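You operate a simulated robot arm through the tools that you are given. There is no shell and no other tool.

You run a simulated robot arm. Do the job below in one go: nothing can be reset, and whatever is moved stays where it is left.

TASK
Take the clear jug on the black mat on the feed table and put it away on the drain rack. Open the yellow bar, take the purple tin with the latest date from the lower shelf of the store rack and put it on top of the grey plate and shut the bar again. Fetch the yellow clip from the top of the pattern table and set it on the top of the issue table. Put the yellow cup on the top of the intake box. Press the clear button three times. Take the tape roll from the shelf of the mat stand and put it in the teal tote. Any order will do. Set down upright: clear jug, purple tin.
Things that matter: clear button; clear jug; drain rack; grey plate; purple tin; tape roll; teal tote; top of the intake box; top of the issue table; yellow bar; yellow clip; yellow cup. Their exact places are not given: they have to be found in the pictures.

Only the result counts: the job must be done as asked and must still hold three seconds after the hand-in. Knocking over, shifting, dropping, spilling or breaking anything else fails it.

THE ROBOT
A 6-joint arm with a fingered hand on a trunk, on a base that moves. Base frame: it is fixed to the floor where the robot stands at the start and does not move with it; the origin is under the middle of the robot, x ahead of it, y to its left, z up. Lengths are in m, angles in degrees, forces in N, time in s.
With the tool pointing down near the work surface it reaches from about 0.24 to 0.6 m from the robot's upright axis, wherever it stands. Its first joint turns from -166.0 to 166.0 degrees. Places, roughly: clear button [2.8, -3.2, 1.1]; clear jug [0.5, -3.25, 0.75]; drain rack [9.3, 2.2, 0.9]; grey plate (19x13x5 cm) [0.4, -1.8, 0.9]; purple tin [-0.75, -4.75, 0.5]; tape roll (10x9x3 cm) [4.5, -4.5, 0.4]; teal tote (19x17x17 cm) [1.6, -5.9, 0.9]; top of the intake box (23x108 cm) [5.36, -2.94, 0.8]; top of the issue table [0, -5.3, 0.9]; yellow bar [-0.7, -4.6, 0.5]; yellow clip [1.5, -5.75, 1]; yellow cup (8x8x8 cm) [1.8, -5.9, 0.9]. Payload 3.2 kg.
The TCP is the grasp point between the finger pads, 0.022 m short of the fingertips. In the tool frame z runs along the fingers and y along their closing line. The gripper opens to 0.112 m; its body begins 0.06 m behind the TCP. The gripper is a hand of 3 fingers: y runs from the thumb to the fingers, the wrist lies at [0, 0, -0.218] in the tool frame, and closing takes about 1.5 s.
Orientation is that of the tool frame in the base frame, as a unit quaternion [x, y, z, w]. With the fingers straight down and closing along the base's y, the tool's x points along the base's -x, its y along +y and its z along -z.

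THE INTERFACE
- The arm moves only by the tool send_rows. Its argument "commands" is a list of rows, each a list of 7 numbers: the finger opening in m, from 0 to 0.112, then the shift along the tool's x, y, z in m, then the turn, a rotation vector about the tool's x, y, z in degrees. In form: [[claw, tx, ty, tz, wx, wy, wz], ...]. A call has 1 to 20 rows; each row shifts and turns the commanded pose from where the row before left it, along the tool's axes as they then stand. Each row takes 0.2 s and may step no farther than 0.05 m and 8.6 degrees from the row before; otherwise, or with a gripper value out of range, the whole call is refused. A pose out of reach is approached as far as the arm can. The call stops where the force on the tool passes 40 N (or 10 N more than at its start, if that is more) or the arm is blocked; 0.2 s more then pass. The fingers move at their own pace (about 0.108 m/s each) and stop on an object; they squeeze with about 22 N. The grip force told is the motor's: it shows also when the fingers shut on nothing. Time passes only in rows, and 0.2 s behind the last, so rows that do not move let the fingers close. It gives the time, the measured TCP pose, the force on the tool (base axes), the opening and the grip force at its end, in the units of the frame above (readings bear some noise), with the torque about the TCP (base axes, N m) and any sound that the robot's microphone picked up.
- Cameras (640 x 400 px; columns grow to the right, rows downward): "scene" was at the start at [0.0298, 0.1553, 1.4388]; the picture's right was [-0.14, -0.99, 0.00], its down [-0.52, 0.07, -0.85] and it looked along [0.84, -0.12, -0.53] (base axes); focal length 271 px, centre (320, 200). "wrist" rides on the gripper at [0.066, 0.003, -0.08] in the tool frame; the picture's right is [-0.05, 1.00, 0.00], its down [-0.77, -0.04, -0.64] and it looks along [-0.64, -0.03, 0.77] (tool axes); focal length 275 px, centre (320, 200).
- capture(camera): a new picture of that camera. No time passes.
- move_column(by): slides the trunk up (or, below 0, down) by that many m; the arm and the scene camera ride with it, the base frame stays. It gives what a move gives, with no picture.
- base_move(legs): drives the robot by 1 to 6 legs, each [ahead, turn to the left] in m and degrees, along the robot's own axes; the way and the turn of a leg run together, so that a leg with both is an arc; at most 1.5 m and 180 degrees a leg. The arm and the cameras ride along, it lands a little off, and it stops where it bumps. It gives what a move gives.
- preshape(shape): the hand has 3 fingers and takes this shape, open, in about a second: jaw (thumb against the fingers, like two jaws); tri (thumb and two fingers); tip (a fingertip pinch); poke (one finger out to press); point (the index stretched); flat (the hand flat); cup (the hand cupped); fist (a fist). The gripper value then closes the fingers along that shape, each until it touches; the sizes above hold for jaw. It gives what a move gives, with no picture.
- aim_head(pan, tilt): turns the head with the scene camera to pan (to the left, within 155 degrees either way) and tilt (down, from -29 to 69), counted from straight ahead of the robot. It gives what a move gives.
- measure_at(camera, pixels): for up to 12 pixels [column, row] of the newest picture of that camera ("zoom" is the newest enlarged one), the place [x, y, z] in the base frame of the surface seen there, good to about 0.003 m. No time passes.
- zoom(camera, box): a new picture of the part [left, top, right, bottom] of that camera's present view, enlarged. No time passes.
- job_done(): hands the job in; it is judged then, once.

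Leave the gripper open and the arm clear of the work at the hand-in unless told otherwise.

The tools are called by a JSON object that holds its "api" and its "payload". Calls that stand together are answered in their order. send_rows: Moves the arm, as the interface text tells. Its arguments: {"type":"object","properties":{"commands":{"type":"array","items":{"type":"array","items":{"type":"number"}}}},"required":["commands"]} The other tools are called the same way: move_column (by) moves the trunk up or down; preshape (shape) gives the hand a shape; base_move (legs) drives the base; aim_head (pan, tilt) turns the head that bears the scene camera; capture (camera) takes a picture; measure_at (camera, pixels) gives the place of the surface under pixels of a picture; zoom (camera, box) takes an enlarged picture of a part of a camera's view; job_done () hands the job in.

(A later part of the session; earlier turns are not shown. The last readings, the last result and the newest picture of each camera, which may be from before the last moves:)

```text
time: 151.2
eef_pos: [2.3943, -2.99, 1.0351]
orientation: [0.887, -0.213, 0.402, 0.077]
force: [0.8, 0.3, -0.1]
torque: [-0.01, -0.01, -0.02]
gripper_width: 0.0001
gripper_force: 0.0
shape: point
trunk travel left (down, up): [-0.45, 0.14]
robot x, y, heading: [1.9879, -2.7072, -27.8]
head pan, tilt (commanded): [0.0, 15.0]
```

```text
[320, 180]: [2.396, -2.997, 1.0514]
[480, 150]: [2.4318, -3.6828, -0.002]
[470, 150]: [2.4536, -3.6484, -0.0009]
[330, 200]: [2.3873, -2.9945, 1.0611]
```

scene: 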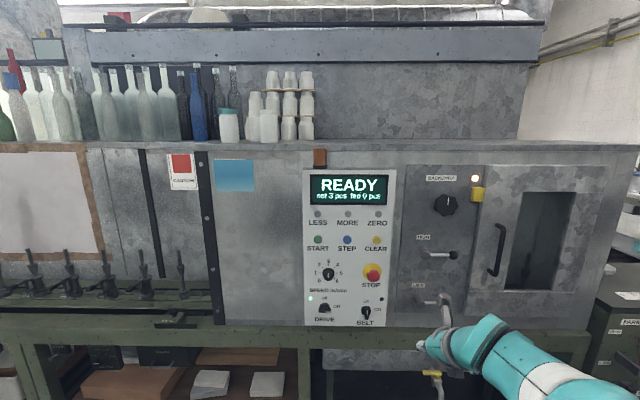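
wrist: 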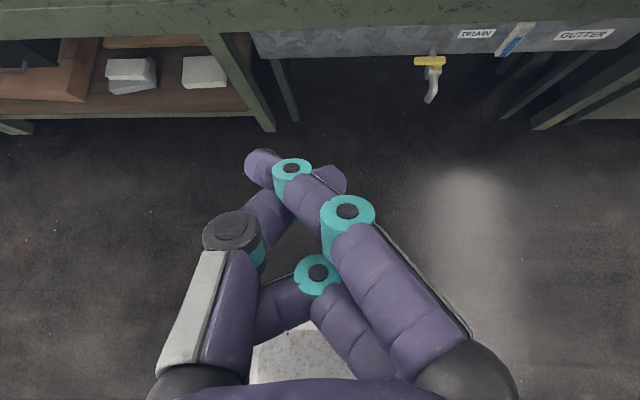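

"Poke" gives a clean single tip on the tool axis; I go back to it. I also measure the machine's protruding lower rail before driving closer.

{"api": "preshape", "payload": {"shape": "poke"}}

{"api": "capture", "payload": {"camera": "wrist"}}

{"api": "measure_at", "payload": {"camera": "wrist", "pixels": [[325, 172], [345, 205], [345, 250], [240, 70], [240, 120], [430, 60], [290, 180], [405, 180]]}}

{"api": "capture", "payload": {"camera": "scene"}}

{"api": "measure_at", "payload": {"camera": "scene", "pixels": [[250, 335], [400, 340], [250, 300], [372, 273], [368, 310], [325, 308], [445, 255], [440, 305], [250, 260], [330, 270], [500, 240], [180, 320]]}}

```text
time: 152.1
eef_pos: [2.3937, -2.9896, 1.0351]
orientation: [0.887, -0.213, 0.402, 0.077]
force: [0.2, -0.9, -0.2]
torque: [0.03, 0.01, -0.01]
gripper_width: 0.0002
gripper_force: 0.2
shape: poke
trunk travel left (down, up): [-0.45, 0.14]
robot x, y, heading: [1.9855, -2.7115, -28.0]
head pan, tilt (commanded): [0.0, 15.0]
```

```text
taken
```

wrist: 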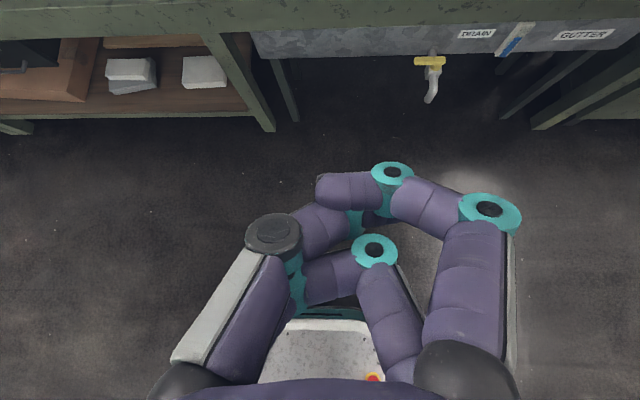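

```text
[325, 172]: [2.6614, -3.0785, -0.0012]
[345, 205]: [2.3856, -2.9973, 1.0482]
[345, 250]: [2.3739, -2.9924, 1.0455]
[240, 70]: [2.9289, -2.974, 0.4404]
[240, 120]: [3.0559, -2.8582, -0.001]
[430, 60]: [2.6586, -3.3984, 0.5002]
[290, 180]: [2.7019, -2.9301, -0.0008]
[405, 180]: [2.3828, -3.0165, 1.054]
```

```text
taken
```

scene: 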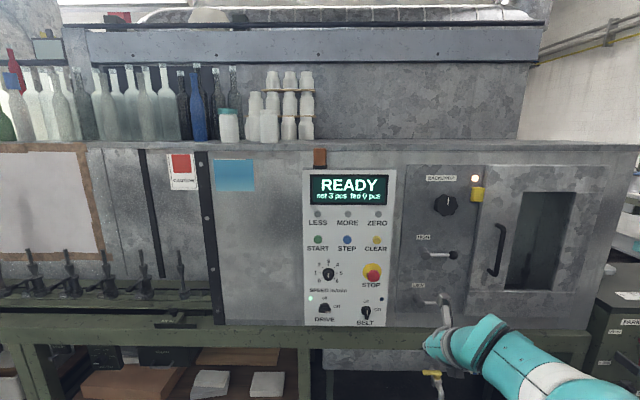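

```text
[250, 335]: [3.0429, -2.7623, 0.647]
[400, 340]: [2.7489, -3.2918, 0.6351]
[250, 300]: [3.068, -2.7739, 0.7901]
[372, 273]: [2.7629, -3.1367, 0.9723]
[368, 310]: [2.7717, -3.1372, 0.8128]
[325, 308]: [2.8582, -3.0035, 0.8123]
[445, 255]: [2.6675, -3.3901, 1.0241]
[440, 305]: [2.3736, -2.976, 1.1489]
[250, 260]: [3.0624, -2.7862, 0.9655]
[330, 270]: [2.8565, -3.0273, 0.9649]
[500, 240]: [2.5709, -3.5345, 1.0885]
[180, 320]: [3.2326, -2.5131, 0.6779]
```

The fingers look unsettled; I wait a few rows to let the shape settle.

{"api": "send_rows", "payload": {"commands": [[0.0, 0, 0, 0, 0, 0, 0], [0.0, 0, 0, 0, 0, 0, 0], [0.0, 0, 0, 0, 0, 0, 0]]}}

{"api": "capture", "payload": {"camera": "wrist"}}

{"api": "send_rows", "payload": {"commands": [[0.112, 0, 0, 0, 0, 0, 0], [0.112, 0, 0, 0, 0, 0, 0], [0.112, 0, 0, 0, 0, 0, 0], [0.112, 0, 0, 0, 0, 0, 0]]}}

{"api": "capture", "payload": {"camera": "wrist"}}

```text
time: 152.9
eef_pos: [2.395, -2.9909, 1.0343]
orientation: [0.887, -0.212, 0.403, 0.077]
force: [0.0, 0.8, 0.8]
torque: [0.0, 0.01, -0.02]
gripper_width: 0.0
gripper_force: 21.7
shape: jaw
trunk travel left (down, up): [-0.45, 0.14]
robot x, y, heading: [1.9848, -2.7073, -27.8]
head pan, tilt (commanded): [0.0, 15.0]
```

```text
taken
```

wrist: 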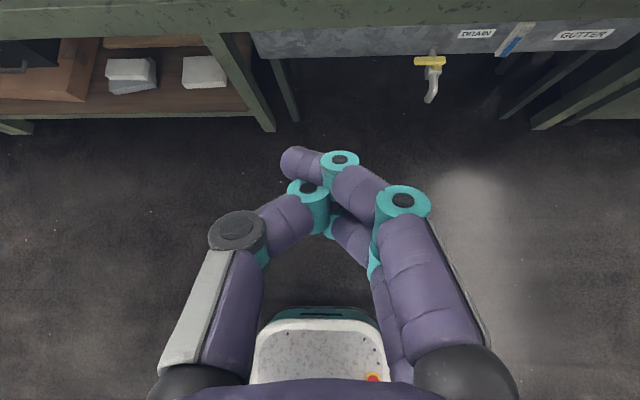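

```text
time: 153.9
eef_pos: [2.3953, -2.9904, 1.0323]
orientation: [0.887, -0.213, 0.403, 0.077]
force: [-0.5, 0.3, 0.2]
torque: [-0.01, 0.01, -0.02]
gripper_width: 0.1055
gripper_force: 0.1
shape: jaw
trunk travel left (down, up): [-0.45, 0.14]
robot x, y, heading: [1.9843, -2.7104, -27.8]
head pan, tilt (commanded): [0.0, 15.0]
```

```text
taken
```

wrist: 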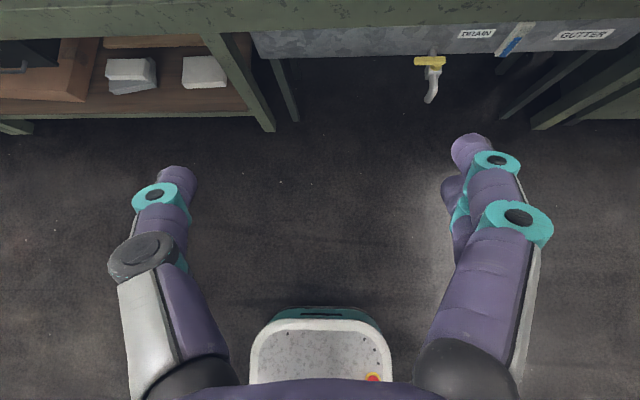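

Rows with claw 0 turned the shape back to jaw. I test: poke, then rows with claw 0.112.

{"api": "preshape", "payload": {"shape": "poke"}}

{"api": "send_rows", "payload": {"commands": [[0.112, 0, 0, 0, 0, 0, 0], [0.112, 0, 0, 0, 0, 0, 0], [0.112, 0, 0, 0, 0, 0, 0]]}}

{"api": "capture", "payload": {"camera": "wrist"}}

```text
time: 154.8
eef_pos: [2.3955, -2.9889, 1.0349]
orientation: [0.887, -0.213, 0.402, 0.077]
force: [0.0, 0.5, 0.3]
torque: [0.0, 0.02, 0.0]
gripper_width: 0.0003
gripper_force: 0.1
shape: poke
trunk travel left (down, up): [-0.45, 0.14]
robot x, y, heading: [1.9888, -2.7063, -27.6]
head pan, tilt (commanded): [0.0, 15.0]
```

```text
time: 155.6
eef_pos: [2.3945, -2.9899, 1.0347]
orientation: [0.888, -0.212, 0.402, 0.076]
force: [-0.2, -0.9, -0.7]
torque: [0.0, 0.02, -0.01]
gripper_width: 0.0
gripper_force: 0.0
shape: poke
trunk travel left (down, up): [-0.45, 0.14]
robot x, y, heading: [1.9848, -2.7105, -27.8]
head pan, tilt (commanded): [0.0, 15.0]
```

```text
taken
```

wrist: 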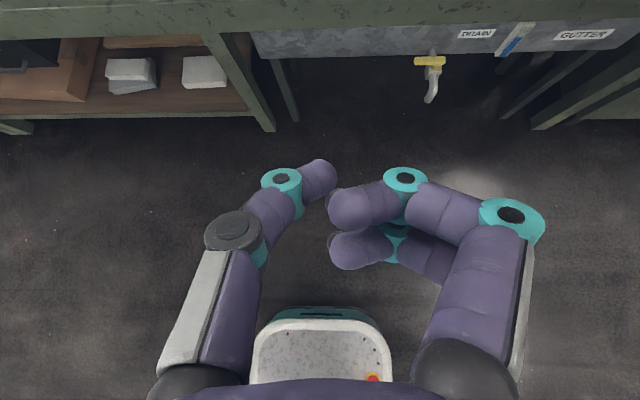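

The poke shape stays with claw 0.112. I measure the thumb tip.

{"api": "measure_at", "payload": {"camera": "wrist", "pixels": [[322, 172], [318, 165], [326, 182], [340, 205], [345, 250], [404, 172], [280, 178]]}}

```text
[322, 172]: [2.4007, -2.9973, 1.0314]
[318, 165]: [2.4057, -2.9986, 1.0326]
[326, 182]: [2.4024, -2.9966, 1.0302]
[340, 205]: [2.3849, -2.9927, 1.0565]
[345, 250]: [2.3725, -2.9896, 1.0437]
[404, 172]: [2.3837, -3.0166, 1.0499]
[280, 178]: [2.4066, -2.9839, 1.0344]
```

Now I raise the pitch toward horizontal while moving forward/up and 3.5 cm left (in four rows).

{"api": "send_rows", "payload": {"commands": [[0.112, 0.0341, -0.009, 0.0164, 0, 8.5, 0], [0.112, 0.0313, -0.009, 0.0213, 0, 8.5, 0], [0.112, 0.0279, -0.009, 0.0257, 0, 8.5, 0], [0.112, 0.0237, -0.009, 0.0295, 0, 8.5, 0]]}}

{"api": "capture", "payload": {"camera": "wrist"}}

{"api": "capture", "payload": {"camera": "scene"}}

```text
time: 156.6
eef_pos: [2.5358, -3.0204, 1.0941]
orientation: [0.73, -0.182, 0.644, 0.137]
force: [0.4, 0.4, 0.6]
torque: [0.0, 0.01, -0.01]
gripper_width: 0.0
gripper_force: 0.1
shape: poke
trunk travel left (down, up): [-0.45, 0.14]
robot x, y, heading: [1.9857, -2.7121, -28.0]
head pan, tilt (commanded): [0.0, 15.0]
```

```text
taken
```

wrist: 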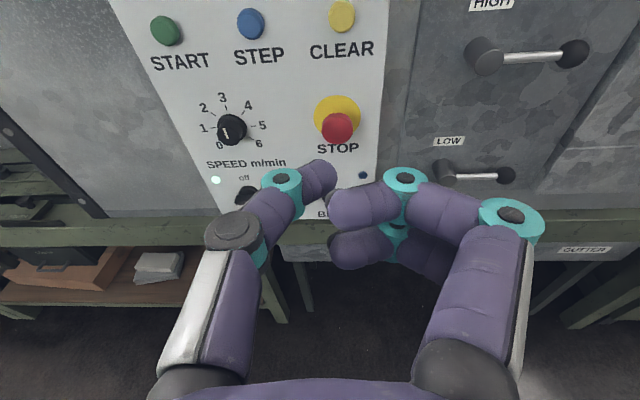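

```text
taken
```

scene: 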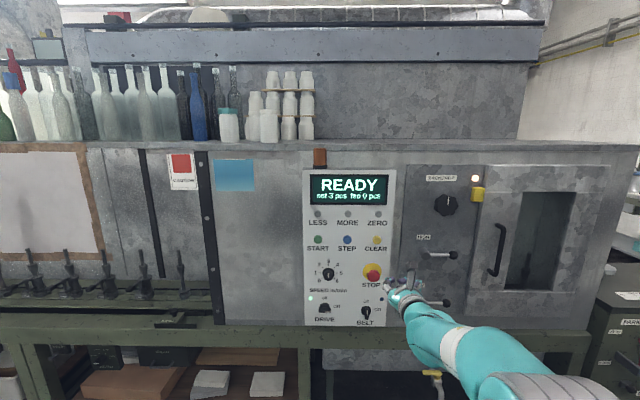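

The hand is nearly horizontal. I drive the base 0.18 m ahead, then align to the button.

{"api": "base_move", "payload": {"legs": [[0.18, 0]]}}

{"api": "capture", "payload": {"camera": "wrist"}}

{"api": "capture", "payload": {"camera": "scene"}}

```text
time: 158.1
eef_pos: [2.6947, -3.1053, 1.0942]
orientation: [0.731, -0.181, 0.644, 0.135]
force: [0.8, -0.5, 0.2]
torque: [-0.01, 0.04, 0.02]
gripper_width: 0.0
gripper_force: 0.1
shape: poke
trunk travel left (down, up): [-0.45, 0.14]
robot x, y, heading: [2.1492, -2.7932, -27.8]
head pan, tilt (commanded): [0.0, 15.0]
```

```text
taken
```

wrist: 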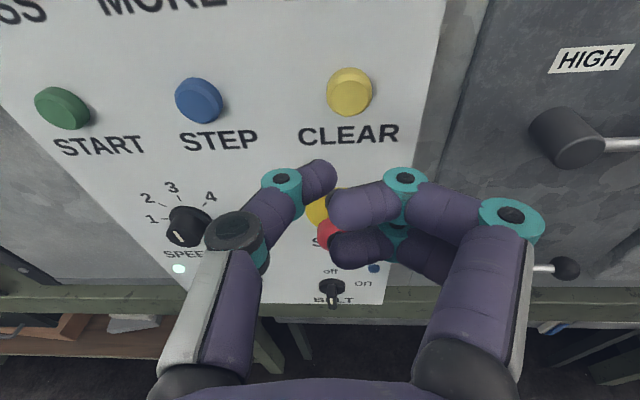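

```text
taken
```

scene: 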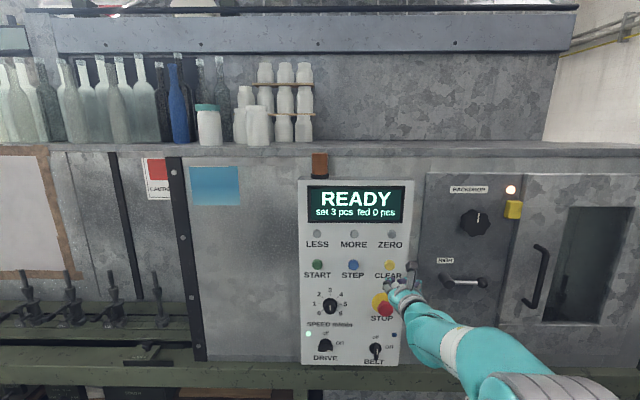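

I measure the CLEAR button and the thumb tip in the wrist view.

{"api": "measure_at", "payload": {"camera": "wrist", "pixels": [[349, 90], [340, 85], [358, 95], [349, 112], [322, 170], [318, 164], [400, 120], [345, 205], [404, 175]]}}

```text
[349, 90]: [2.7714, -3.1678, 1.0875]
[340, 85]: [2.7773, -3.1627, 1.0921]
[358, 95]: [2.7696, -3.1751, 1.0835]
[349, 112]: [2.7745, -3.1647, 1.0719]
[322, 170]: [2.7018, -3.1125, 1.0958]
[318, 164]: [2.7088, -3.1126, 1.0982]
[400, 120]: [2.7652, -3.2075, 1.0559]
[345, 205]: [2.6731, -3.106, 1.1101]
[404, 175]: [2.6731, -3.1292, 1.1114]
```

Tip to button: 7.8 cm forward, 1.6 cm right, 1.1 cm up in tool axes. I align and approach to about 1.8 cm.

{"api": "send_rows", "payload": {"commands": [[0.112, 0.0055, 0.0082, 0.02, 0, 0, 0], [0.112, 0.0055, 0.0081, 0.02, 0, 0, 0], [0.112, 0, 0, 0.02, 0, 0, 0]]}}

{"api": "capture", "payload": {"camera": "wrist"}}

{"api": "zoom", "payload": {"camera": "scene", "box": [340, 230, 468, 310]}}

```text
time: 158.9
eef_pos: [2.7422, -3.1479, 1.0958]
orientation: [0.732, -0.181, 0.643, 0.135]
force: [-0.1, 0.2, 0.7]
torque: [-0.02, 0.0, 0.0]
gripper_width: 0.0
gripper_force: 0.1
shape: poke
trunk travel left (down, up): [-0.45, 0.14]
robot x, y, heading: [2.1451, -2.7961, -27.7]
head pan, tilt (commanded): [0.0, 15.0]
```

```text
taken
```

wrist: 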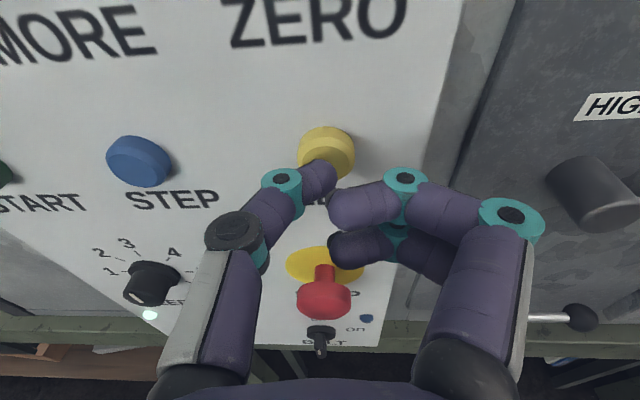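

```text
5.00 times, centred on (404, 270) of scene
```

zoom: 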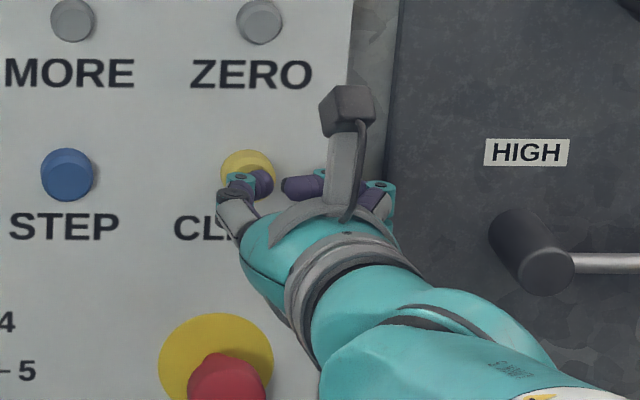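

The tip is in front of CLEAR. I press forward in small steps and read force/sound.

{"api": "send_rows", "payload": {"commands": [[0.112, 0, 0, 0.01, 0, 0, 0], [0.112, 0, 0, 0.006, 0, 0, 0]]}}

{"api": "send_rows", "payload": {"commands": [[0.112, 0, 0, 0.004, 0, 0, 0]]}}

{"api": "capture", "payload": {"camera": "wrist"}}

```text
time: 159.5
eef_pos: [2.7571, -3.1553, 1.0952]
orientation: [0.731, -0.181, 0.643, 0.136]
force: [-0.8, 0.2, 0.0]
torque: [0.02, 0.02, -0.01]
gripper_width: 0.0
gripper_force: 0.0
shape: poke
trunk travel left (down, up): [-0.45, 0.14]
robot x, y, heading: [2.1448, -2.7971, -28.0]
head pan, tilt (commanded): [0.0, 15.0]
```

```text
time: 159.9
eef_pos: [2.7581, -3.1562, 1.0945]
orientation: [0.73, -0.181, 0.644, 0.136]
force: [-2.3, 0.6, 1.0]
torque: [0.02, -0.02, 0.01]
gripper_width: 0.0
gripper_force: 0.0
shape: poke
trunk travel left (down, up): [-0.45, 0.14]
robot x, y, heading: [2.1503, -2.7958, -28.0]
head pan, tilt (commanded): [0.0, 15.0]
heard: click
```

```text
taken
```

wrist: 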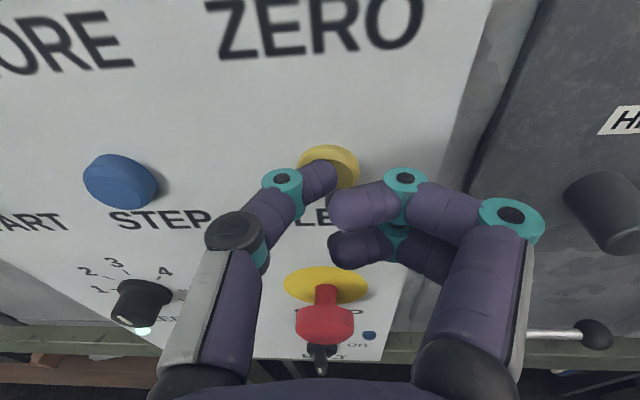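

Click heard — press 1. I back off 1.5 cm and press again.

{"api": "send_rows", "payload": {"commands": [[0.112, 0, 0, -0.015, 0, 0, 0], [0.112, 0, 0, 0, 0, 0, 0]]}}

{"api": "send_rows", "payload": {"commands": [[0.112, 0, 0, 0.011, 0, 0, 0], [0.112, 0, 0, 0.0045, 0, 0, 0]]}}

```text
time: 160.5
eef_pos: [2.7469, -3.1488, 1.0954]
orientation: [0.731, -0.183, 0.643, 0.137]
force: [0.2, -0.4, -0.4]
torque: [-0.03, 0.01, 0.0]
gripper_width: 0.0
gripper_force: 0.0
shape: poke
trunk travel left (down, up): [-0.45, 0.14]
robot x, y, heading: [2.1447, -2.7923, -27.9]
head pan, tilt (commanded): [0.0, 15.0]
```

```text
time: 161.1
eef_pos: [2.7594, -3.1559, 1.0943]
orientation: [0.73, -0.181, 0.645, 0.136]
force: [-3.3, 3.3, 0.8]
torque: [-0.07, 0.01, 0.0]
gripper_width: 0.0
gripper_force: 0.0
shape: poke
trunk travel left (down, up): [-0.45, 0.14]
robot x, y, heading: [2.1454, -2.7923, -27.8]
head pan, tilt (commanded): [0.0, 15.0]
heard: click
```

Second click. Back off and press a third time.

{"api": "send_rows", "payload": {"commands": [[0.112, 0, 0, -0.015, 0, 0, 0], [0.112, 0, 0, 0, 0, 0, 0]]}}

{"api": "send_rows", "payload": {"commands": [[0.112, 0, 0, 0.011, 0, 0, 0], [0.112, 0, 0, 0.004, 0, 0, 0]]}}

```text
time: 161.7
eef_pos: [2.7472, -3.149, 1.0956]
orientation: [0.731, -0.182, 0.643, 0.136]
force: [-0.1, 0.4, -0.5]
torque: [-0.01, -0.03, 0.03]
gripper_width: 0.0
gripper_force: 0.0
shape: poke
trunk travel left (down, up): [-0.45, 0.14]
robot x, y, heading: [2.147, -2.7949, -28.3]
head pan, tilt (commanded): [0.0, 15.0]
```

```text
time: 162.3
eef_pos: [2.7603, -3.1563, 1.0942]
orientation: [0.73, -0.182, 0.644, 0.137]
force: [-1.8, 1.8, 0.1]
torque: [-0.06, 0.0, -0.03]
gripper_width: 0.0
gripper_force: 0.1
shape: poke
trunk travel left (down, up): [-0.45, 0.14]
robot x, y, heading: [2.1452, -2.7969, -28.4]
head pan, tilt (commanded): [0.0, 15.0]
heard: click
```

Three clicks heard. I back off fully and look at the display.

{"api": "send_rows", "payload": {"commands": [[0.112, 0, 0, -0.03, 0, 0, 0], [0.112, 0, 0, -0.04, 0, 0, 0], [0.112, 0, 0, -0.04, 0, 0, 0]]}}

{"api": "zoom", "payload": {"camera": "scene", "box": [290, 170, 418, 250]}}

```text
time: 163.1
eef_pos: [2.6608, -3.1083, 1.1084]
orientation: [0.731, -0.181, 0.644, 0.136]
force: [-0.3, -0.4, 0.2]
torque: [0.03, -0.02, -0.03]
gripper_width: 0.0
gripper_force: 0.0
shape: poke
trunk travel left (down, up): [-0.45, 0.14]
robot x, y, heading: [2.1471, -2.7947, -27.7]
head pan, tilt (commanded): [0.0, 15.0]
```

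```text
5.00 times, centred on (354, 210) of scene
```

zoom: 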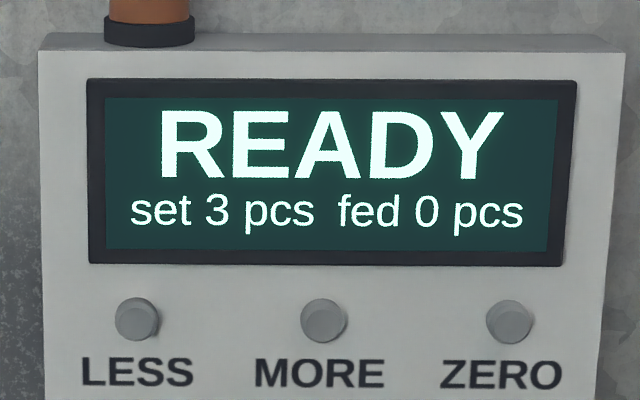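

Button job done. I fold the arm back to the travel pose and return the hand to jaw shape.

{"api": "send_rows", "payload": {"commands": [[0.112, -0.0099, 0, -0.034, 0, -8.5, 0], [0.112, -0.0147, 0, -0.0322, 0, -8.5, 0], [0.112, -0.0193, 0, -0.0296, 0, -8.5, 0], [0.112, -0.0235, 0, -0.0264, 0, -8.5, 0]]}}

{"api": "preshape", "payload": {"shape": "jaw"}}

{"api": "base_move", "payload": {"legs": [[-0.2, 0]]}}

{"api": "aim_head", "payload": {"pan": -90, "tilt": 25}}

{"api": "capture", "payload": {"camera": "scene"}}

```text
time: 164.1
eef_pos: [2.5375, -3.0455, 1.0881]
orientation: [0.887, -0.215, 0.402, 0.077]
force: [-0.4, -0.5, 0.2]
torque: [-0.02, 0.01, -0.01]
gripper_width: 0.0
gripper_force: 0.1
shape: poke
trunk travel left (down, up): [-0.45, 0.14]
robot x, y, heading: [2.1449, -2.7945, -27.7]
head pan, tilt (commanded): [0.0, 15.0]
```

```text
time: 165.0
eef_pos: [2.5359, -3.0471, 1.0867]
orientation: [0.887, -0.213, 0.402, 0.077]
force: [0.0, 0.5, 0.2]
torque: [0.0, 0.01, 0.0]
gripper_width: 0.1118
gripper_force: 0.1
shape: jaw
trunk travel left (down, up): [-0.45, 0.14]
robot x, y, heading: [2.1453, -2.7963, -27.7]
head pan, tilt (commanded): [0.0, 15.0]
```

```text
time: 166.6
eef_pos: [2.3595, -2.9535, 1.0882]
orientation: [0.887, -0.214, 0.402, 0.078]
force: [-0.1, -0.1, -0.7]
torque: [-0.05, -0.01, -0.01]
gripper_width: 0.112
gripper_force: 0.0
shape: jaw
trunk travel left (down, up): [-0.45, 0.14]
robot x, y, heading: [1.9714, -2.7019, -28.0]
head pan, tilt (commanded): [0.0, 15.0]
```

```text
time: 168.2
eef_pos: [2.3603, -2.9523, 1.0881]
orientation: [0.887, -0.214, 0.401, 0.078]
force: [0.4, -1.0, -0.9]
torque: [0.0, -0.04, 0.01]
gripper_width: 0.1119
gripper_force: 0.0
shape: jaw
trunk travel left (down, up): [-0.45, 0.14]
robot x, y, heading: [1.9692, -2.7002, -28.0]
head pan, tilt (commanded): [-90.0, 25.0]
```

```text
taken
```

scene: 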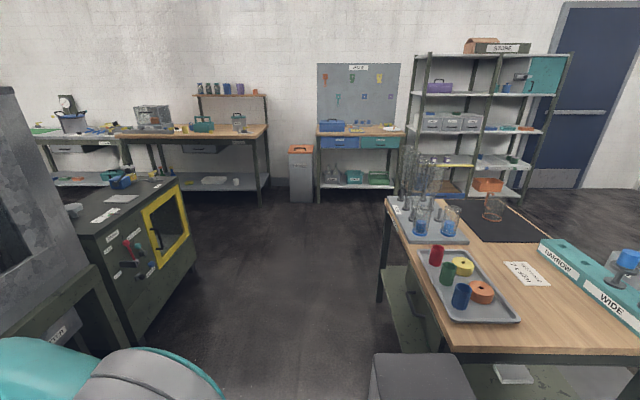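

I also look to the left (−u side) to see the way toward the drain rack at (9.3, 2.2).

{"api": "aim_head", "payload": {"pan": 90, "tilt": 12}}

{"api": "capture", "payload": {"camera": "scene"}}

{"api": "aim_head", "payload": {"pan": 60, "tilt": 12}}

{"api": "capture", "payload": {"camera": "scene"}}

{"api": "zoom", "payload": {"camera": "scene", "box": [0, 100, 256, 260]}}

```text
time: 170.9
eef_pos: [2.3608, -2.9535, 1.0875]
orientation: [0.887, -0.214, 0.403, 0.078]
force: [-0.1, -0.1, -0.3]
torque: [0.0, -0.03, -0.04]
gripper_width: 0.112
gripper_force: 0.1
shape: jaw
trunk travel left (down, up): [-0.45, 0.14]
robot x, y, heading: [1.9693, -2.7033, -27.9]
head pan, tilt (commanded): [90.0, 12.0]
```

```text
taken
```

scene: 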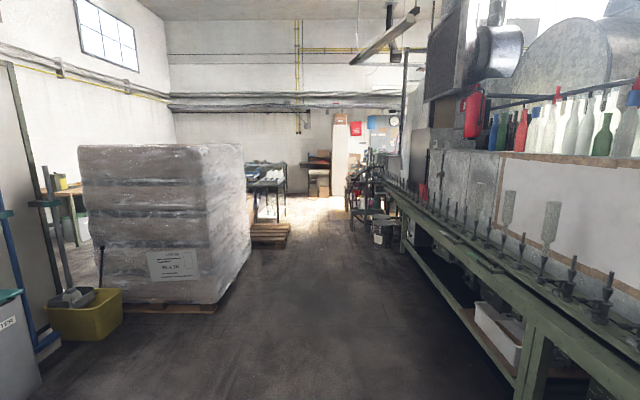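

```text
time: 171.9
eef_pos: [2.3613, -2.9527, 1.0878]
orientation: [0.887, -0.213, 0.403, 0.077]
force: [0.3, -0.2, -0.7]
torque: [0.0, -0.03, 0.0]
gripper_width: 0.1119
gripper_force: 0.1
shape: jaw
trunk travel left (down, up): [-0.45, 0.14]
robot x, y, heading: [1.9672, -2.7026, -27.9]
head pan, tilt (commanded): [60.0, 12.0]
```

```text
taken
```

scene: 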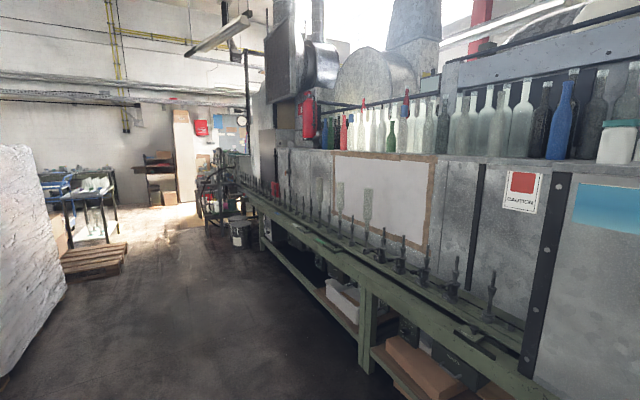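

```text
2.50 times, centred on (128, 180) of scene
```

zoom: 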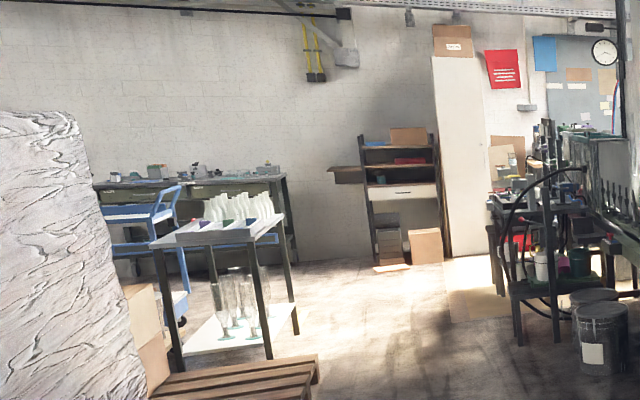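

The passage leads along the conveyor to a bright area. I measure distances there.

{"api": "measure_at", "payload": {"camera": "scene", "pixels": [[100, 190], [60, 240], [120, 260], [165, 190], [185, 170], [215, 190], [235, 240], [180, 240], [250, 225], [270, 240], [230, 130], [300, 300]]}}

```text
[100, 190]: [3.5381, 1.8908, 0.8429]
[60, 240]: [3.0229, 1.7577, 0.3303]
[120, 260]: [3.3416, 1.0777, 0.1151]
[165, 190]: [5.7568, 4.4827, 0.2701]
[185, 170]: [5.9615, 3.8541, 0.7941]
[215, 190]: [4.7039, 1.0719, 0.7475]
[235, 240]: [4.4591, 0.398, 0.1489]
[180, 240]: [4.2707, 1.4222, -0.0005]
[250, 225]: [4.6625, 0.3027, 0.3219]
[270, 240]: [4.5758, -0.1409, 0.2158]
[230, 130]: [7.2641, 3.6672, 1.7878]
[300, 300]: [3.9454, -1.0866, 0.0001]
```

Next, the jug. I drive back to the corridor and around to the feed table's corridor end.

{"api": "base_move", "payload": {"legs": [[0, -90.5], [1.5, 0], [0.5, 0], [0, -90]]}}

{"api": "aim_head", "payload": {"pan": 30, "tilt": 30}}

{"api": "capture", "payload": {"camera": "scene"}}

```text
time: 189.6
eef_pos: [0.652, -4.23, 1.0877]
orientation: [0.214, 0.887, 0.078, -0.402]
force: [0.7, 0.3, -0.6]
torque: [0.01, 0.01, 0.03]
gripper_width: 0.112
gripper_force: 0.0
shape: jaw
trunk travel left (down, up): [-0.45, 0.14]
robot x, y, heading: [1.039, -4.4814, 152.1]
head pan, tilt (commanded): [60.0, 12.0]
```

```text
time: 190.5
eef_pos: [0.6531, -4.2306, 1.0869]
orientation: [0.214, 0.887, 0.077, -0.402]
force: [-0.2, 0.6, 1.1]
torque: [0.01, 0.0, -0.02]
gripper_width: 0.1118
gripper_force: 0.1
shape: jaw
trunk travel left (down, up): [-0.45, 0.14]
robot x, y, heading: [1.0416, -4.4839, 152.3]
head pan, tilt (commanded): [30.0, 30.0]
```

```text
taken
```

scene: 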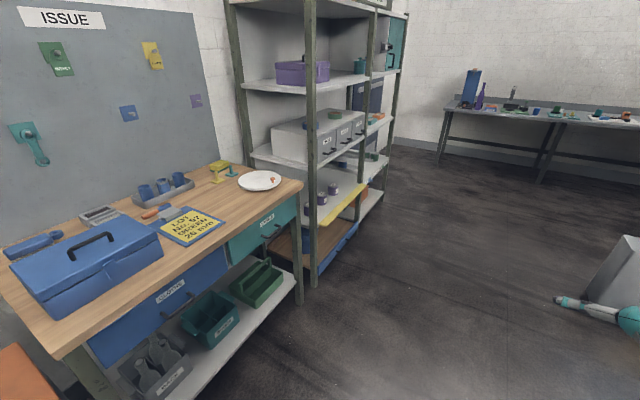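

I see the issue table and the store rack with the open bar. I go on 1.05 m and turn right to face the feed table's end.

{"api": "base_move", "payload": {"legs": [[1.05, 0], [0, -91]]}}

{"api": "aim_head", "payload": {"pan": 0, "tilt": 40}}

{"api": "capture", "payload": {"camera": "scene"}}

```text
time: 199.8
eef_pos: [0.3706, -3.6047, 1.0873]
orientation: [0.784, 0.467, 0.342, -0.226]
force: [0.0, -0.2, -1.4]
torque: [0.03, 0.01, -0.01]
gripper_width: 0.1119
gripper_force: 0.1
shape: jaw
trunk travel left (down, up): [-0.45, 0.14]
robot x, y, heading: [0.1072, -3.9933, 60.6]
head pan, tilt (commanded): [30.0, 30.0]
```

```text
time: 200.8
eef_pos: [0.3704, -3.6064, 1.0875]
orientation: [0.784, 0.467, 0.342, -0.226]
force: [-0.5, -0.5, -0.2]
torque: [-0.01, 0.01, -0.04]
gripper_width: 0.1119
gripper_force: 0.1
shape: jaw
trunk travel left (down, up): [-0.45, 0.14]
robot x, y, heading: [0.1076, -3.9919, 60.4]
head pan, tilt (commanded): [0.0, 40.0]
```

```text
taken
```

scene: 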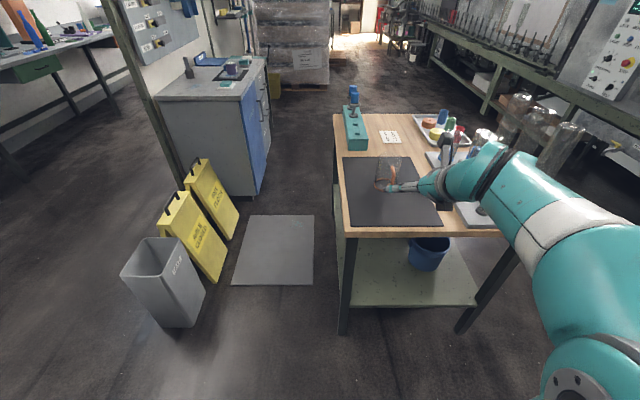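

I look closer at the jug near pixel (388,172).

{"api": "zoom", "payload": {"camera": "scene", "box": [330, 130, 458, 210]}}

{"api": "capture", "payload": {"camera": "wrist"}}

```text
5.00 times, centred on (394, 170) of scene
```

zoom: 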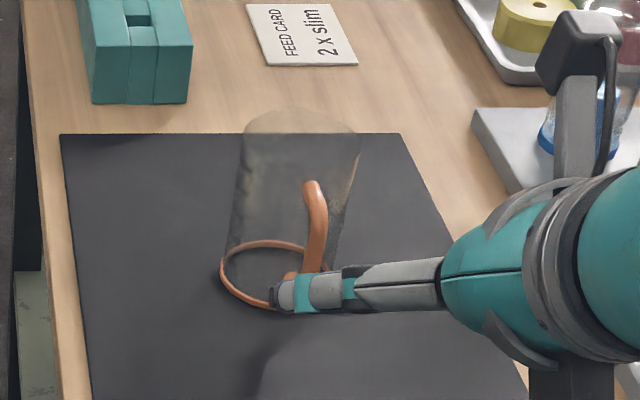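

```text
taken
```

wrist: 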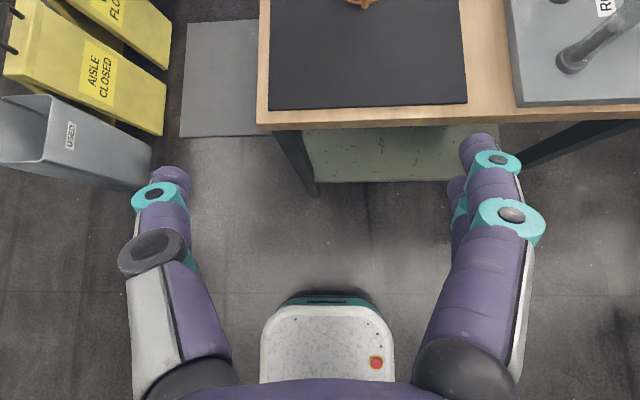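

The jug is a clear, slightly tapered vessel with an orange base ring and handle. I measure ring, handle and body.

{"api": "measure_at", "payload": {"camera": "zoom", "pixels": [[222, 270], [262, 241], [240, 298], [312, 188], [320, 240], [315, 265], [250, 150], [350, 150], [300, 112], [290, 150], [240, 220], [345, 220]]}}

```text
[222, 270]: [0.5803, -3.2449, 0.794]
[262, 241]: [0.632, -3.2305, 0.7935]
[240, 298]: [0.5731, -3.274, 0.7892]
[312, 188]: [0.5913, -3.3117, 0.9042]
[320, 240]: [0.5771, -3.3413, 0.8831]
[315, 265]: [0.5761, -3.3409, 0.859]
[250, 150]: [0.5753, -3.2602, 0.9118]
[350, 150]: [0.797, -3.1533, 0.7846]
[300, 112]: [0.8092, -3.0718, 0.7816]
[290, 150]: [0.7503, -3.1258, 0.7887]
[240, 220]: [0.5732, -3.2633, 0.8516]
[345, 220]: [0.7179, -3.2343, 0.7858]
```

Jug centre ≈ (0.6155,-3.2725), radius ≈0.043, top ≈0.92, handle pointing toward me. I'll grasp from above with the closing line across the handle direction. I measure my base's front extent in the wrist view.

{"api": "measure_at", "payload": {"camera": "wrist", "pixels": [[330, 298], [330, 306], [330, 330], [270, 340], [390, 340], [330, 290], [340, 130], [340, 100], [280, 130]]}}

```text
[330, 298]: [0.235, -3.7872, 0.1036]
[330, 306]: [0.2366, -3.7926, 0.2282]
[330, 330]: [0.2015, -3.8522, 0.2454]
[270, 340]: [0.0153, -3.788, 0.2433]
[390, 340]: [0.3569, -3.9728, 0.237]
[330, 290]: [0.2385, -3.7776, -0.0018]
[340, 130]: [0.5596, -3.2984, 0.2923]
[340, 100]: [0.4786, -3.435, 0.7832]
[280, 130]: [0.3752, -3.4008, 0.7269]
```

Base front is 0.24 m ahead of the axis. Before driving closer I check the tall flasks' heights near the arm path.

{"api": "zoom", "payload": {"camera": "scene", "box": [430, 80, 622, 200]}}

{"api": "measure_at", "payload": {"camera": "zoom", "pixels": [[265, 55], [270, 100], [450, 170], [480, 150], [500, 200], [165, 150], [55, 190], [400, 180], [440, 210], [350, 130]]}}

```text
3.33 times, centred on (526, 140) of scene
```

zoom: 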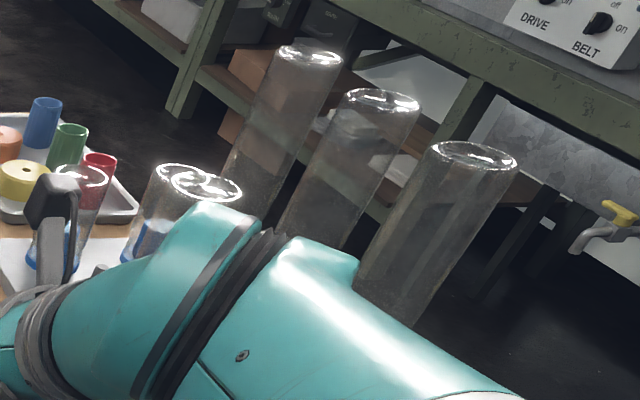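

```text
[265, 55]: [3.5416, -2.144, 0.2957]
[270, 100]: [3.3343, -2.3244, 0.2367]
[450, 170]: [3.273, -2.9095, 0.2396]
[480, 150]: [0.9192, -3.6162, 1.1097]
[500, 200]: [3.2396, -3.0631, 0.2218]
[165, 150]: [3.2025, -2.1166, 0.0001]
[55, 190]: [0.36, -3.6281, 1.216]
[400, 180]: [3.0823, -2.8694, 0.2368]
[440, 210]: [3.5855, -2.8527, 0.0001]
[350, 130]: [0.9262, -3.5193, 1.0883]
```

Bottles (tops at z≈1.11) are at w≥2.45, away from the arm plane. I turn the hand to point down, then drive 0.33 m closer.

{"api": "send_rows", "payload": {"commands": [[0.112, 0, 0, 0, 0, -8.5, 0], [0.112, 0, 0, 0, 0, -8.5, 0], [0.112, 0, 0, 0, 0, -8.5, 0], [0.112, 0, 0, 0, 0, -8.5, 0], [0.112, 0, 0, 0, 0, -8.5, 0], [0.112, 0, 0, 0, 0, -5.5, 0]]}}

{"api": "base_move", "payload": {"legs": [[0.33, 0]]}}

{"api": "capture", "payload": {"camera": "scene"}}

{"api": "capture", "payload": {"camera": "wrist"}}

```text
time: 202.2
eef_pos: [0.3703, -3.6038, 1.0877]
orientation: [0.855, 0.519, -0.008, -0.015]
force: [0.6, 0.7, -0.5]
torque: [0.02, 0.01, -0.01]
gripper_width: 0.1119
gripper_force: 0.1
shape: jaw
trunk travel left (down, up): [-0.45, 0.14]
robot x, y, heading: [0.1127, -3.9865, 60.7]
head pan, tilt (commanded): [0.0, 40.0]
```

```text
time: 204.4
eef_pos: [0.5328, -3.313, 1.0885]
orientation: [0.855, 0.519, -0.007, -0.015]
force: [-0.5, 0.1, -0.7]
torque: [0.01, 0.03, 0.02]
gripper_width: 0.1118
gripper_force: 0.0
shape: jaw
trunk travel left (down, up): [-0.45, 0.14]
robot x, y, heading: [0.2738, -3.6979, 60.7]
head pan, tilt (commanded): [0.0, 40.0]
```

```text
taken
```

scene: 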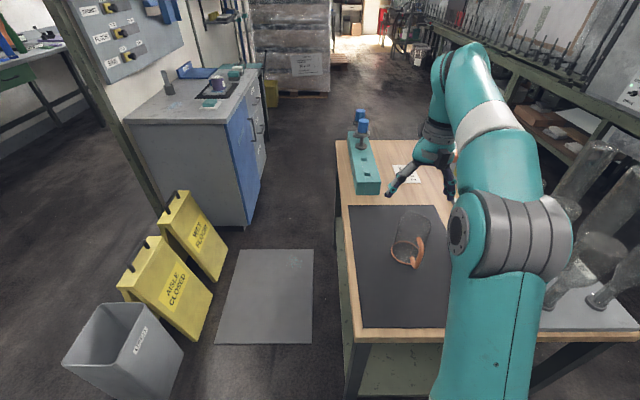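

```text
taken
```

wrist: 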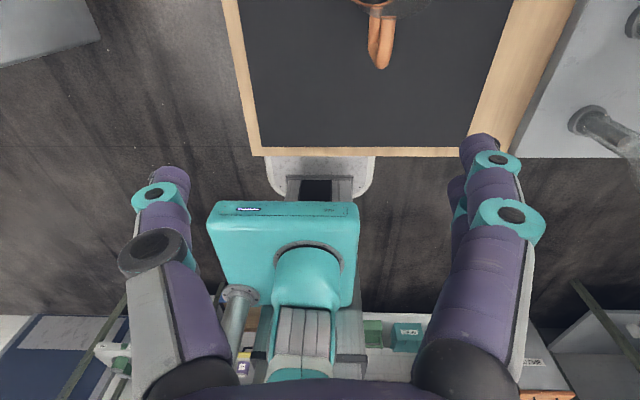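

I zoom on the jug again from this closer position and measure.

{"api": "zoom", "payload": {"camera": "scene", "box": [344, 190, 472, 270]}}

{"api": "measure_at", "payload": {"camera": "zoom", "pixels": [[245, 300], [300, 275], [355, 335], [260, 345], [300, 365], [230, 335], [370, 240], [385, 300], [350, 350], [280, 150], [450, 150], [270, 200]]}}

```text
5.00 times, centred on (408, 230) of scene
```

zoom: 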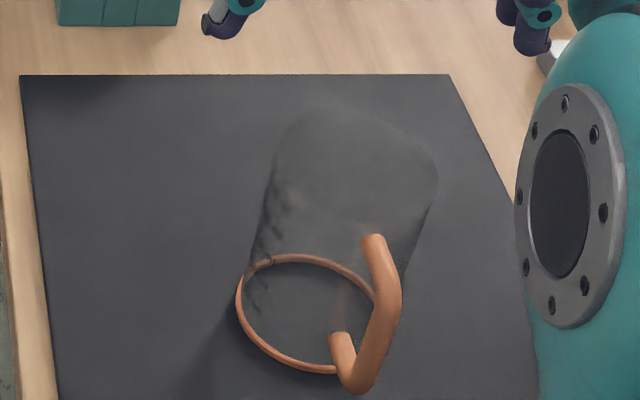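

```text
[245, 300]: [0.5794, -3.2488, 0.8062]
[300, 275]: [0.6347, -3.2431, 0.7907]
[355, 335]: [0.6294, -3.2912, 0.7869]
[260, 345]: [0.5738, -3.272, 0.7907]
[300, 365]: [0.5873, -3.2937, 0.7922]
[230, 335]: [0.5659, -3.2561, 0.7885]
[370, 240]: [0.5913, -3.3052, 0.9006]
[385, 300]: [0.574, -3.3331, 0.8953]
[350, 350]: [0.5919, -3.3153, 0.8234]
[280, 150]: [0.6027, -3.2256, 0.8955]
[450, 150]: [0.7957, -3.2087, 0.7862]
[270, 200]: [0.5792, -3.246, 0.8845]
```

Refined: jug centre ≈(0.613,-3.265), radius ≈0.04, rim about z 0.94. I move the open hand above it.

{"api": "send_rows", "payload": {"commands": [[0.112, 0.0398, 0.0245, 0, 0, 0, 0], [0.112, 0.0398, 0.0245, 0, 0, 0, 0]]}}

{"api": "capture", "payload": {"camera": "wrist"}}

{"api": "zoom", "payload": {"camera": "wrist", "box": [200, 80, 456, 240]}}

{"api": "capture", "payload": {"camera": "scene"}}

```text
time: 205.0
eef_pos: [0.5782, -3.288, 1.0821]
orientation: [0.855, 0.519, -0.005, -0.015]
force: [0.5, -0.1, 0.7]
torque: [0.0, 0.0, 0.0]
gripper_width: 0.1121
gripper_force: 0.2
shape: jaw
out of reach, approached as far as the arm can: row 2
trunk travel left (down, up): [-0.45, 0.14]
robot x, y, heading: [0.2704, -3.6989, 60.8]
head pan, tilt (commanded): [0.0, 40.0]
```

```text
taken
```

wrist: 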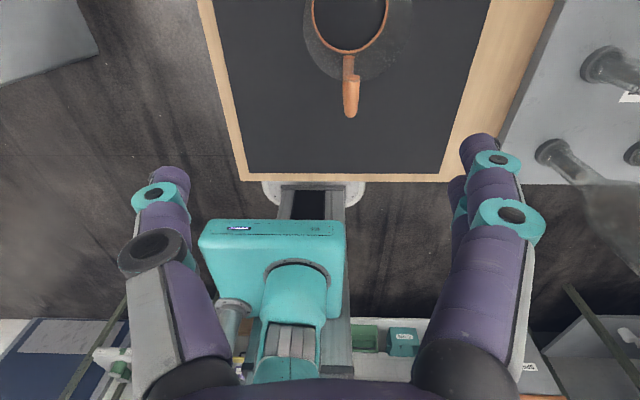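

```text
2.50 times, centred on (328, 160) of wrist
```

zoom: 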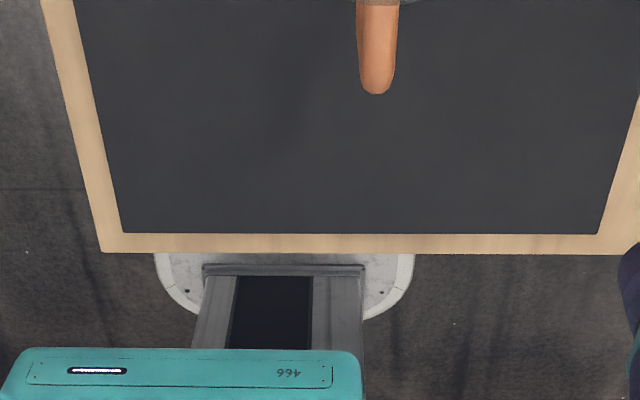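

```text
taken
```

scene: 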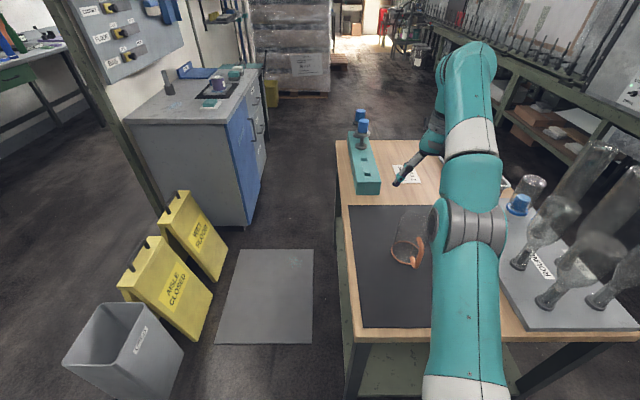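

At this height the arm is at full stretch. I lower 0.1 m first (fingertips stay above the rim), then move forward.

{"api": "send_rows", "payload": {"commands": [[0.112, 0, 0, 0.045, 0, 0, 0], [0.112, 0, 0, 0.045, 0, 0, 0]]}}

{"api": "capture", "payload": {"camera": "wrist"}}

```text
time: 205.6
eef_pos: [0.5737, -3.2854, 0.9915]
orientation: [0.855, 0.518, -0.007, -0.017]
force: [-1.1, -0.1, 0.0]
torque: [0.03, -0.03, 0.03]
gripper_width: 0.1121
gripper_force: 0.1
shape: jaw
trunk travel left (down, up): [-0.45, 0.14]
robot x, y, heading: [0.2733, -3.7018, 60.8]
head pan, tilt (commanded): [0.0, 40.0]
```

```text
taken
```

wrist: 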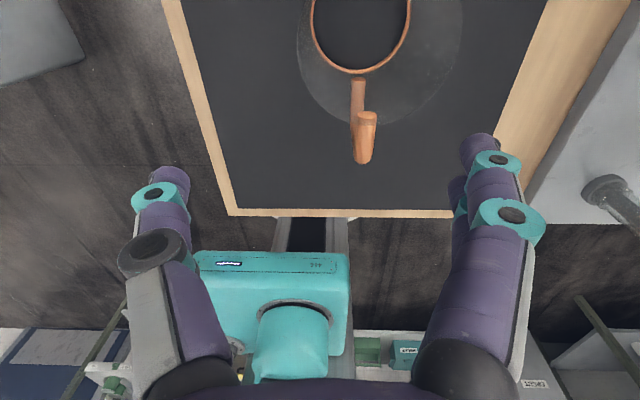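

I can see the rim outline (z≈0.92, radius ≈0.04) and the handle. Centre is 3.6 cm ahead and 2.5 cm right of the tool. I move over it.

{"api": "send_rows", "payload": {"commands": [[0.112, 0.018, 0.0125, 0, 0, 0, 0], [0.112, 0.018, 0.0125, 0, 0, 0, 0]]}}

{"api": "capture", "payload": {"camera": "wrist"}}

```text
time: 206.2
eef_pos: [0.6151, -3.2648, 0.9907]
orientation: [0.854, 0.519, -0.008, -0.016]
force: [0.4, -0.4, 0.1]
torque: [-0.03, 0.03, 0.04]
gripper_width: 0.112
gripper_force: 0.0
shape: jaw
trunk travel left (down, up): [-0.45, 0.14]
robot x, y, heading: [0.2706, -3.7024, 60.9]
head pan, tilt (commanded): [0.0, 40.0]
```

```text
taken
```

wrist: 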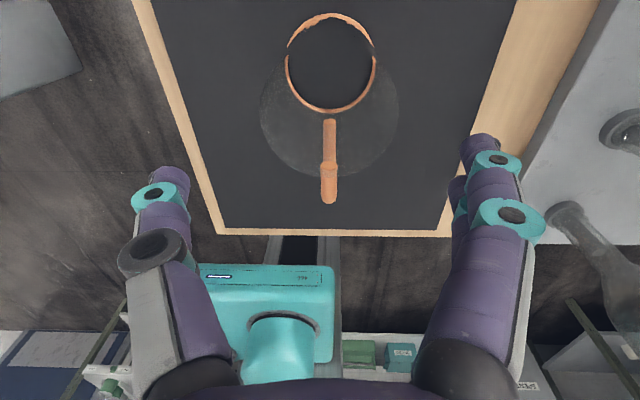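

Jug is centred (5 mm to the right). I descend 0.104 m straddling it.

{"api": "send_rows", "payload": {"commands": [[0.112, 0, 0.004, 0.02, 0, 0, 0], [0.112, 0, 0, 0.028, 0, 0, 0], [0.112, 0, 0, 0.028, 0, 0, 0], [0.112, 0, 0, 0.028, 0, 0, 0]]}}

{"api": "capture", "payload": {"camera": "wrist"}}

{"api": "zoom", "payload": {"camera": "scene", "box": [344, 150, 504, 250]}}

```text
time: 207.2
eef_pos: [0.6146, -3.2643, 0.8853]
orientation: [0.855, 0.519, -0.007, -0.016]
force: [-0.2, 0.1, 0.5]
torque: [0.02, 0.02, -0.01]
gripper_width: 0.1116
gripper_force: 0.1
shape: jaw
trunk travel left (down, up): [-0.45, 0.14]
robot x, y, heading: [0.2757, -3.6974, 60.6]
head pan, tilt (commanded): [0.0, 40.0]
```

```text
taken
```

wrist: 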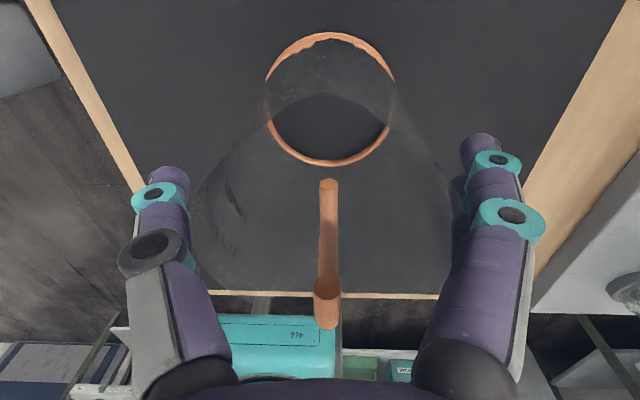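

```text
4.00 times, centred on (424, 200) of scene
```

zoom: 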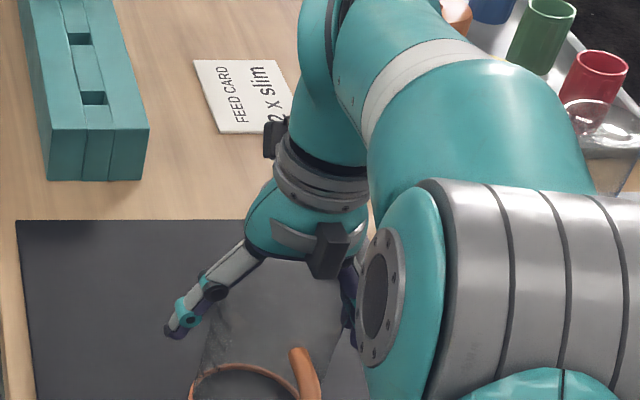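

The fingers straddle the jug. I close them.

{"api": "send_rows", "payload": {"commands": [[0.06, 0, 0, 0, 0, 0, 0], [0.06, 0, 0, 0, 0, 0, 0], [0.06, 0, 0, 0, 0, 0, 0], [0.06, 0, 0, 0, 0, 0, 0], [0.06, 0, 0, 0, 0, 0, 0]]}}

{"api": "capture", "payload": {"camera": "wrist"}}

```text
time: 208.4
eef_pos: [0.6149, -3.2653, 0.8866]
orientation: [0.855, 0.519, -0.007, -0.016]
force: [0.2, -0.7, -0.1]
torque: [0.0, 0.01, -0.01]
gripper_width: 0.0739
gripper_force: 21.8
shape: jaw
trunk travel left (down, up): [-0.45, 0.14]
robot x, y, heading: [0.2708, -3.6973, 60.8]
head pan, tilt (commanded): [0.0, 40.0]
```

```text
taken
```

wrist: 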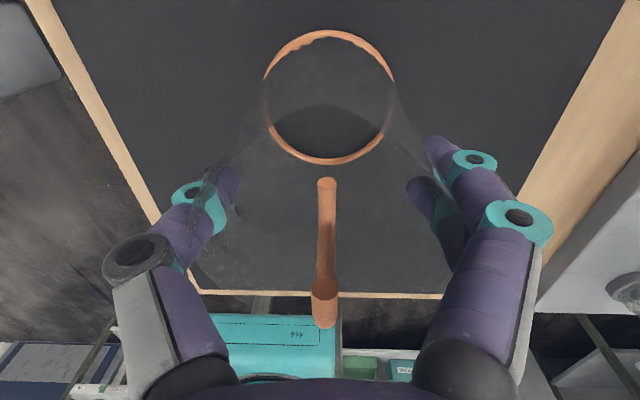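

Gripped at 0.074 m. I lift 0.1 m gently and check.

{"api": "send_rows", "payload": {"commands": [[0.06, 0, 0, -0.02, 0, 0, 0], [0.06, 0, 0, -0.03, 0, 0, 0], [0.06, 0, 0, -0.03, 0, 0, 0]]}}

{"api": "capture", "payload": {"camera": "wrist"}}

{"api": "zoom", "payload": {"camera": "scene", "box": [344, 150, 504, 250]}}

```text
time: 209.2
eef_pos: [0.6174, -3.2657, 0.9673]
orientation: [0.855, 0.519, -0.007, -0.016]
force: [0.5, 0.3, -0.2]
torque: [0.01, 0.03, 0.01]
gripper_width: 0.0739
gripper_force: 21.8
shape: jaw
trunk travel left (down, up): [-0.45, 0.14]
robot x, y, heading: [0.2735, -3.6977, 60.7]
head pan, tilt (commanded): [0.0, 40.0]
```

```text
taken
```

wrist: 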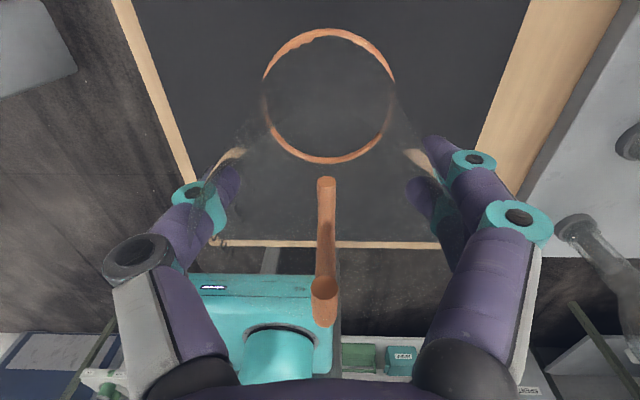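

```text
4.00 times, centred on (424, 200) of scene
```

zoom: 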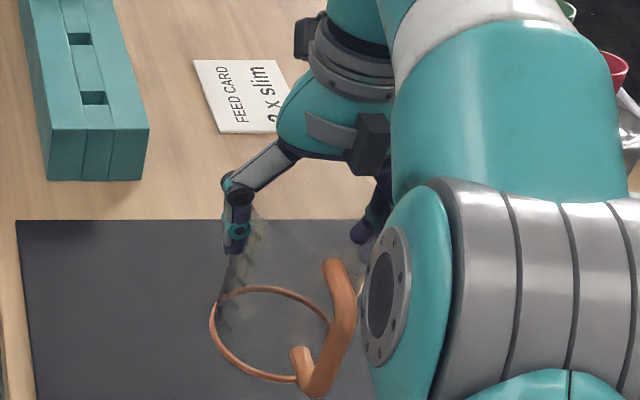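

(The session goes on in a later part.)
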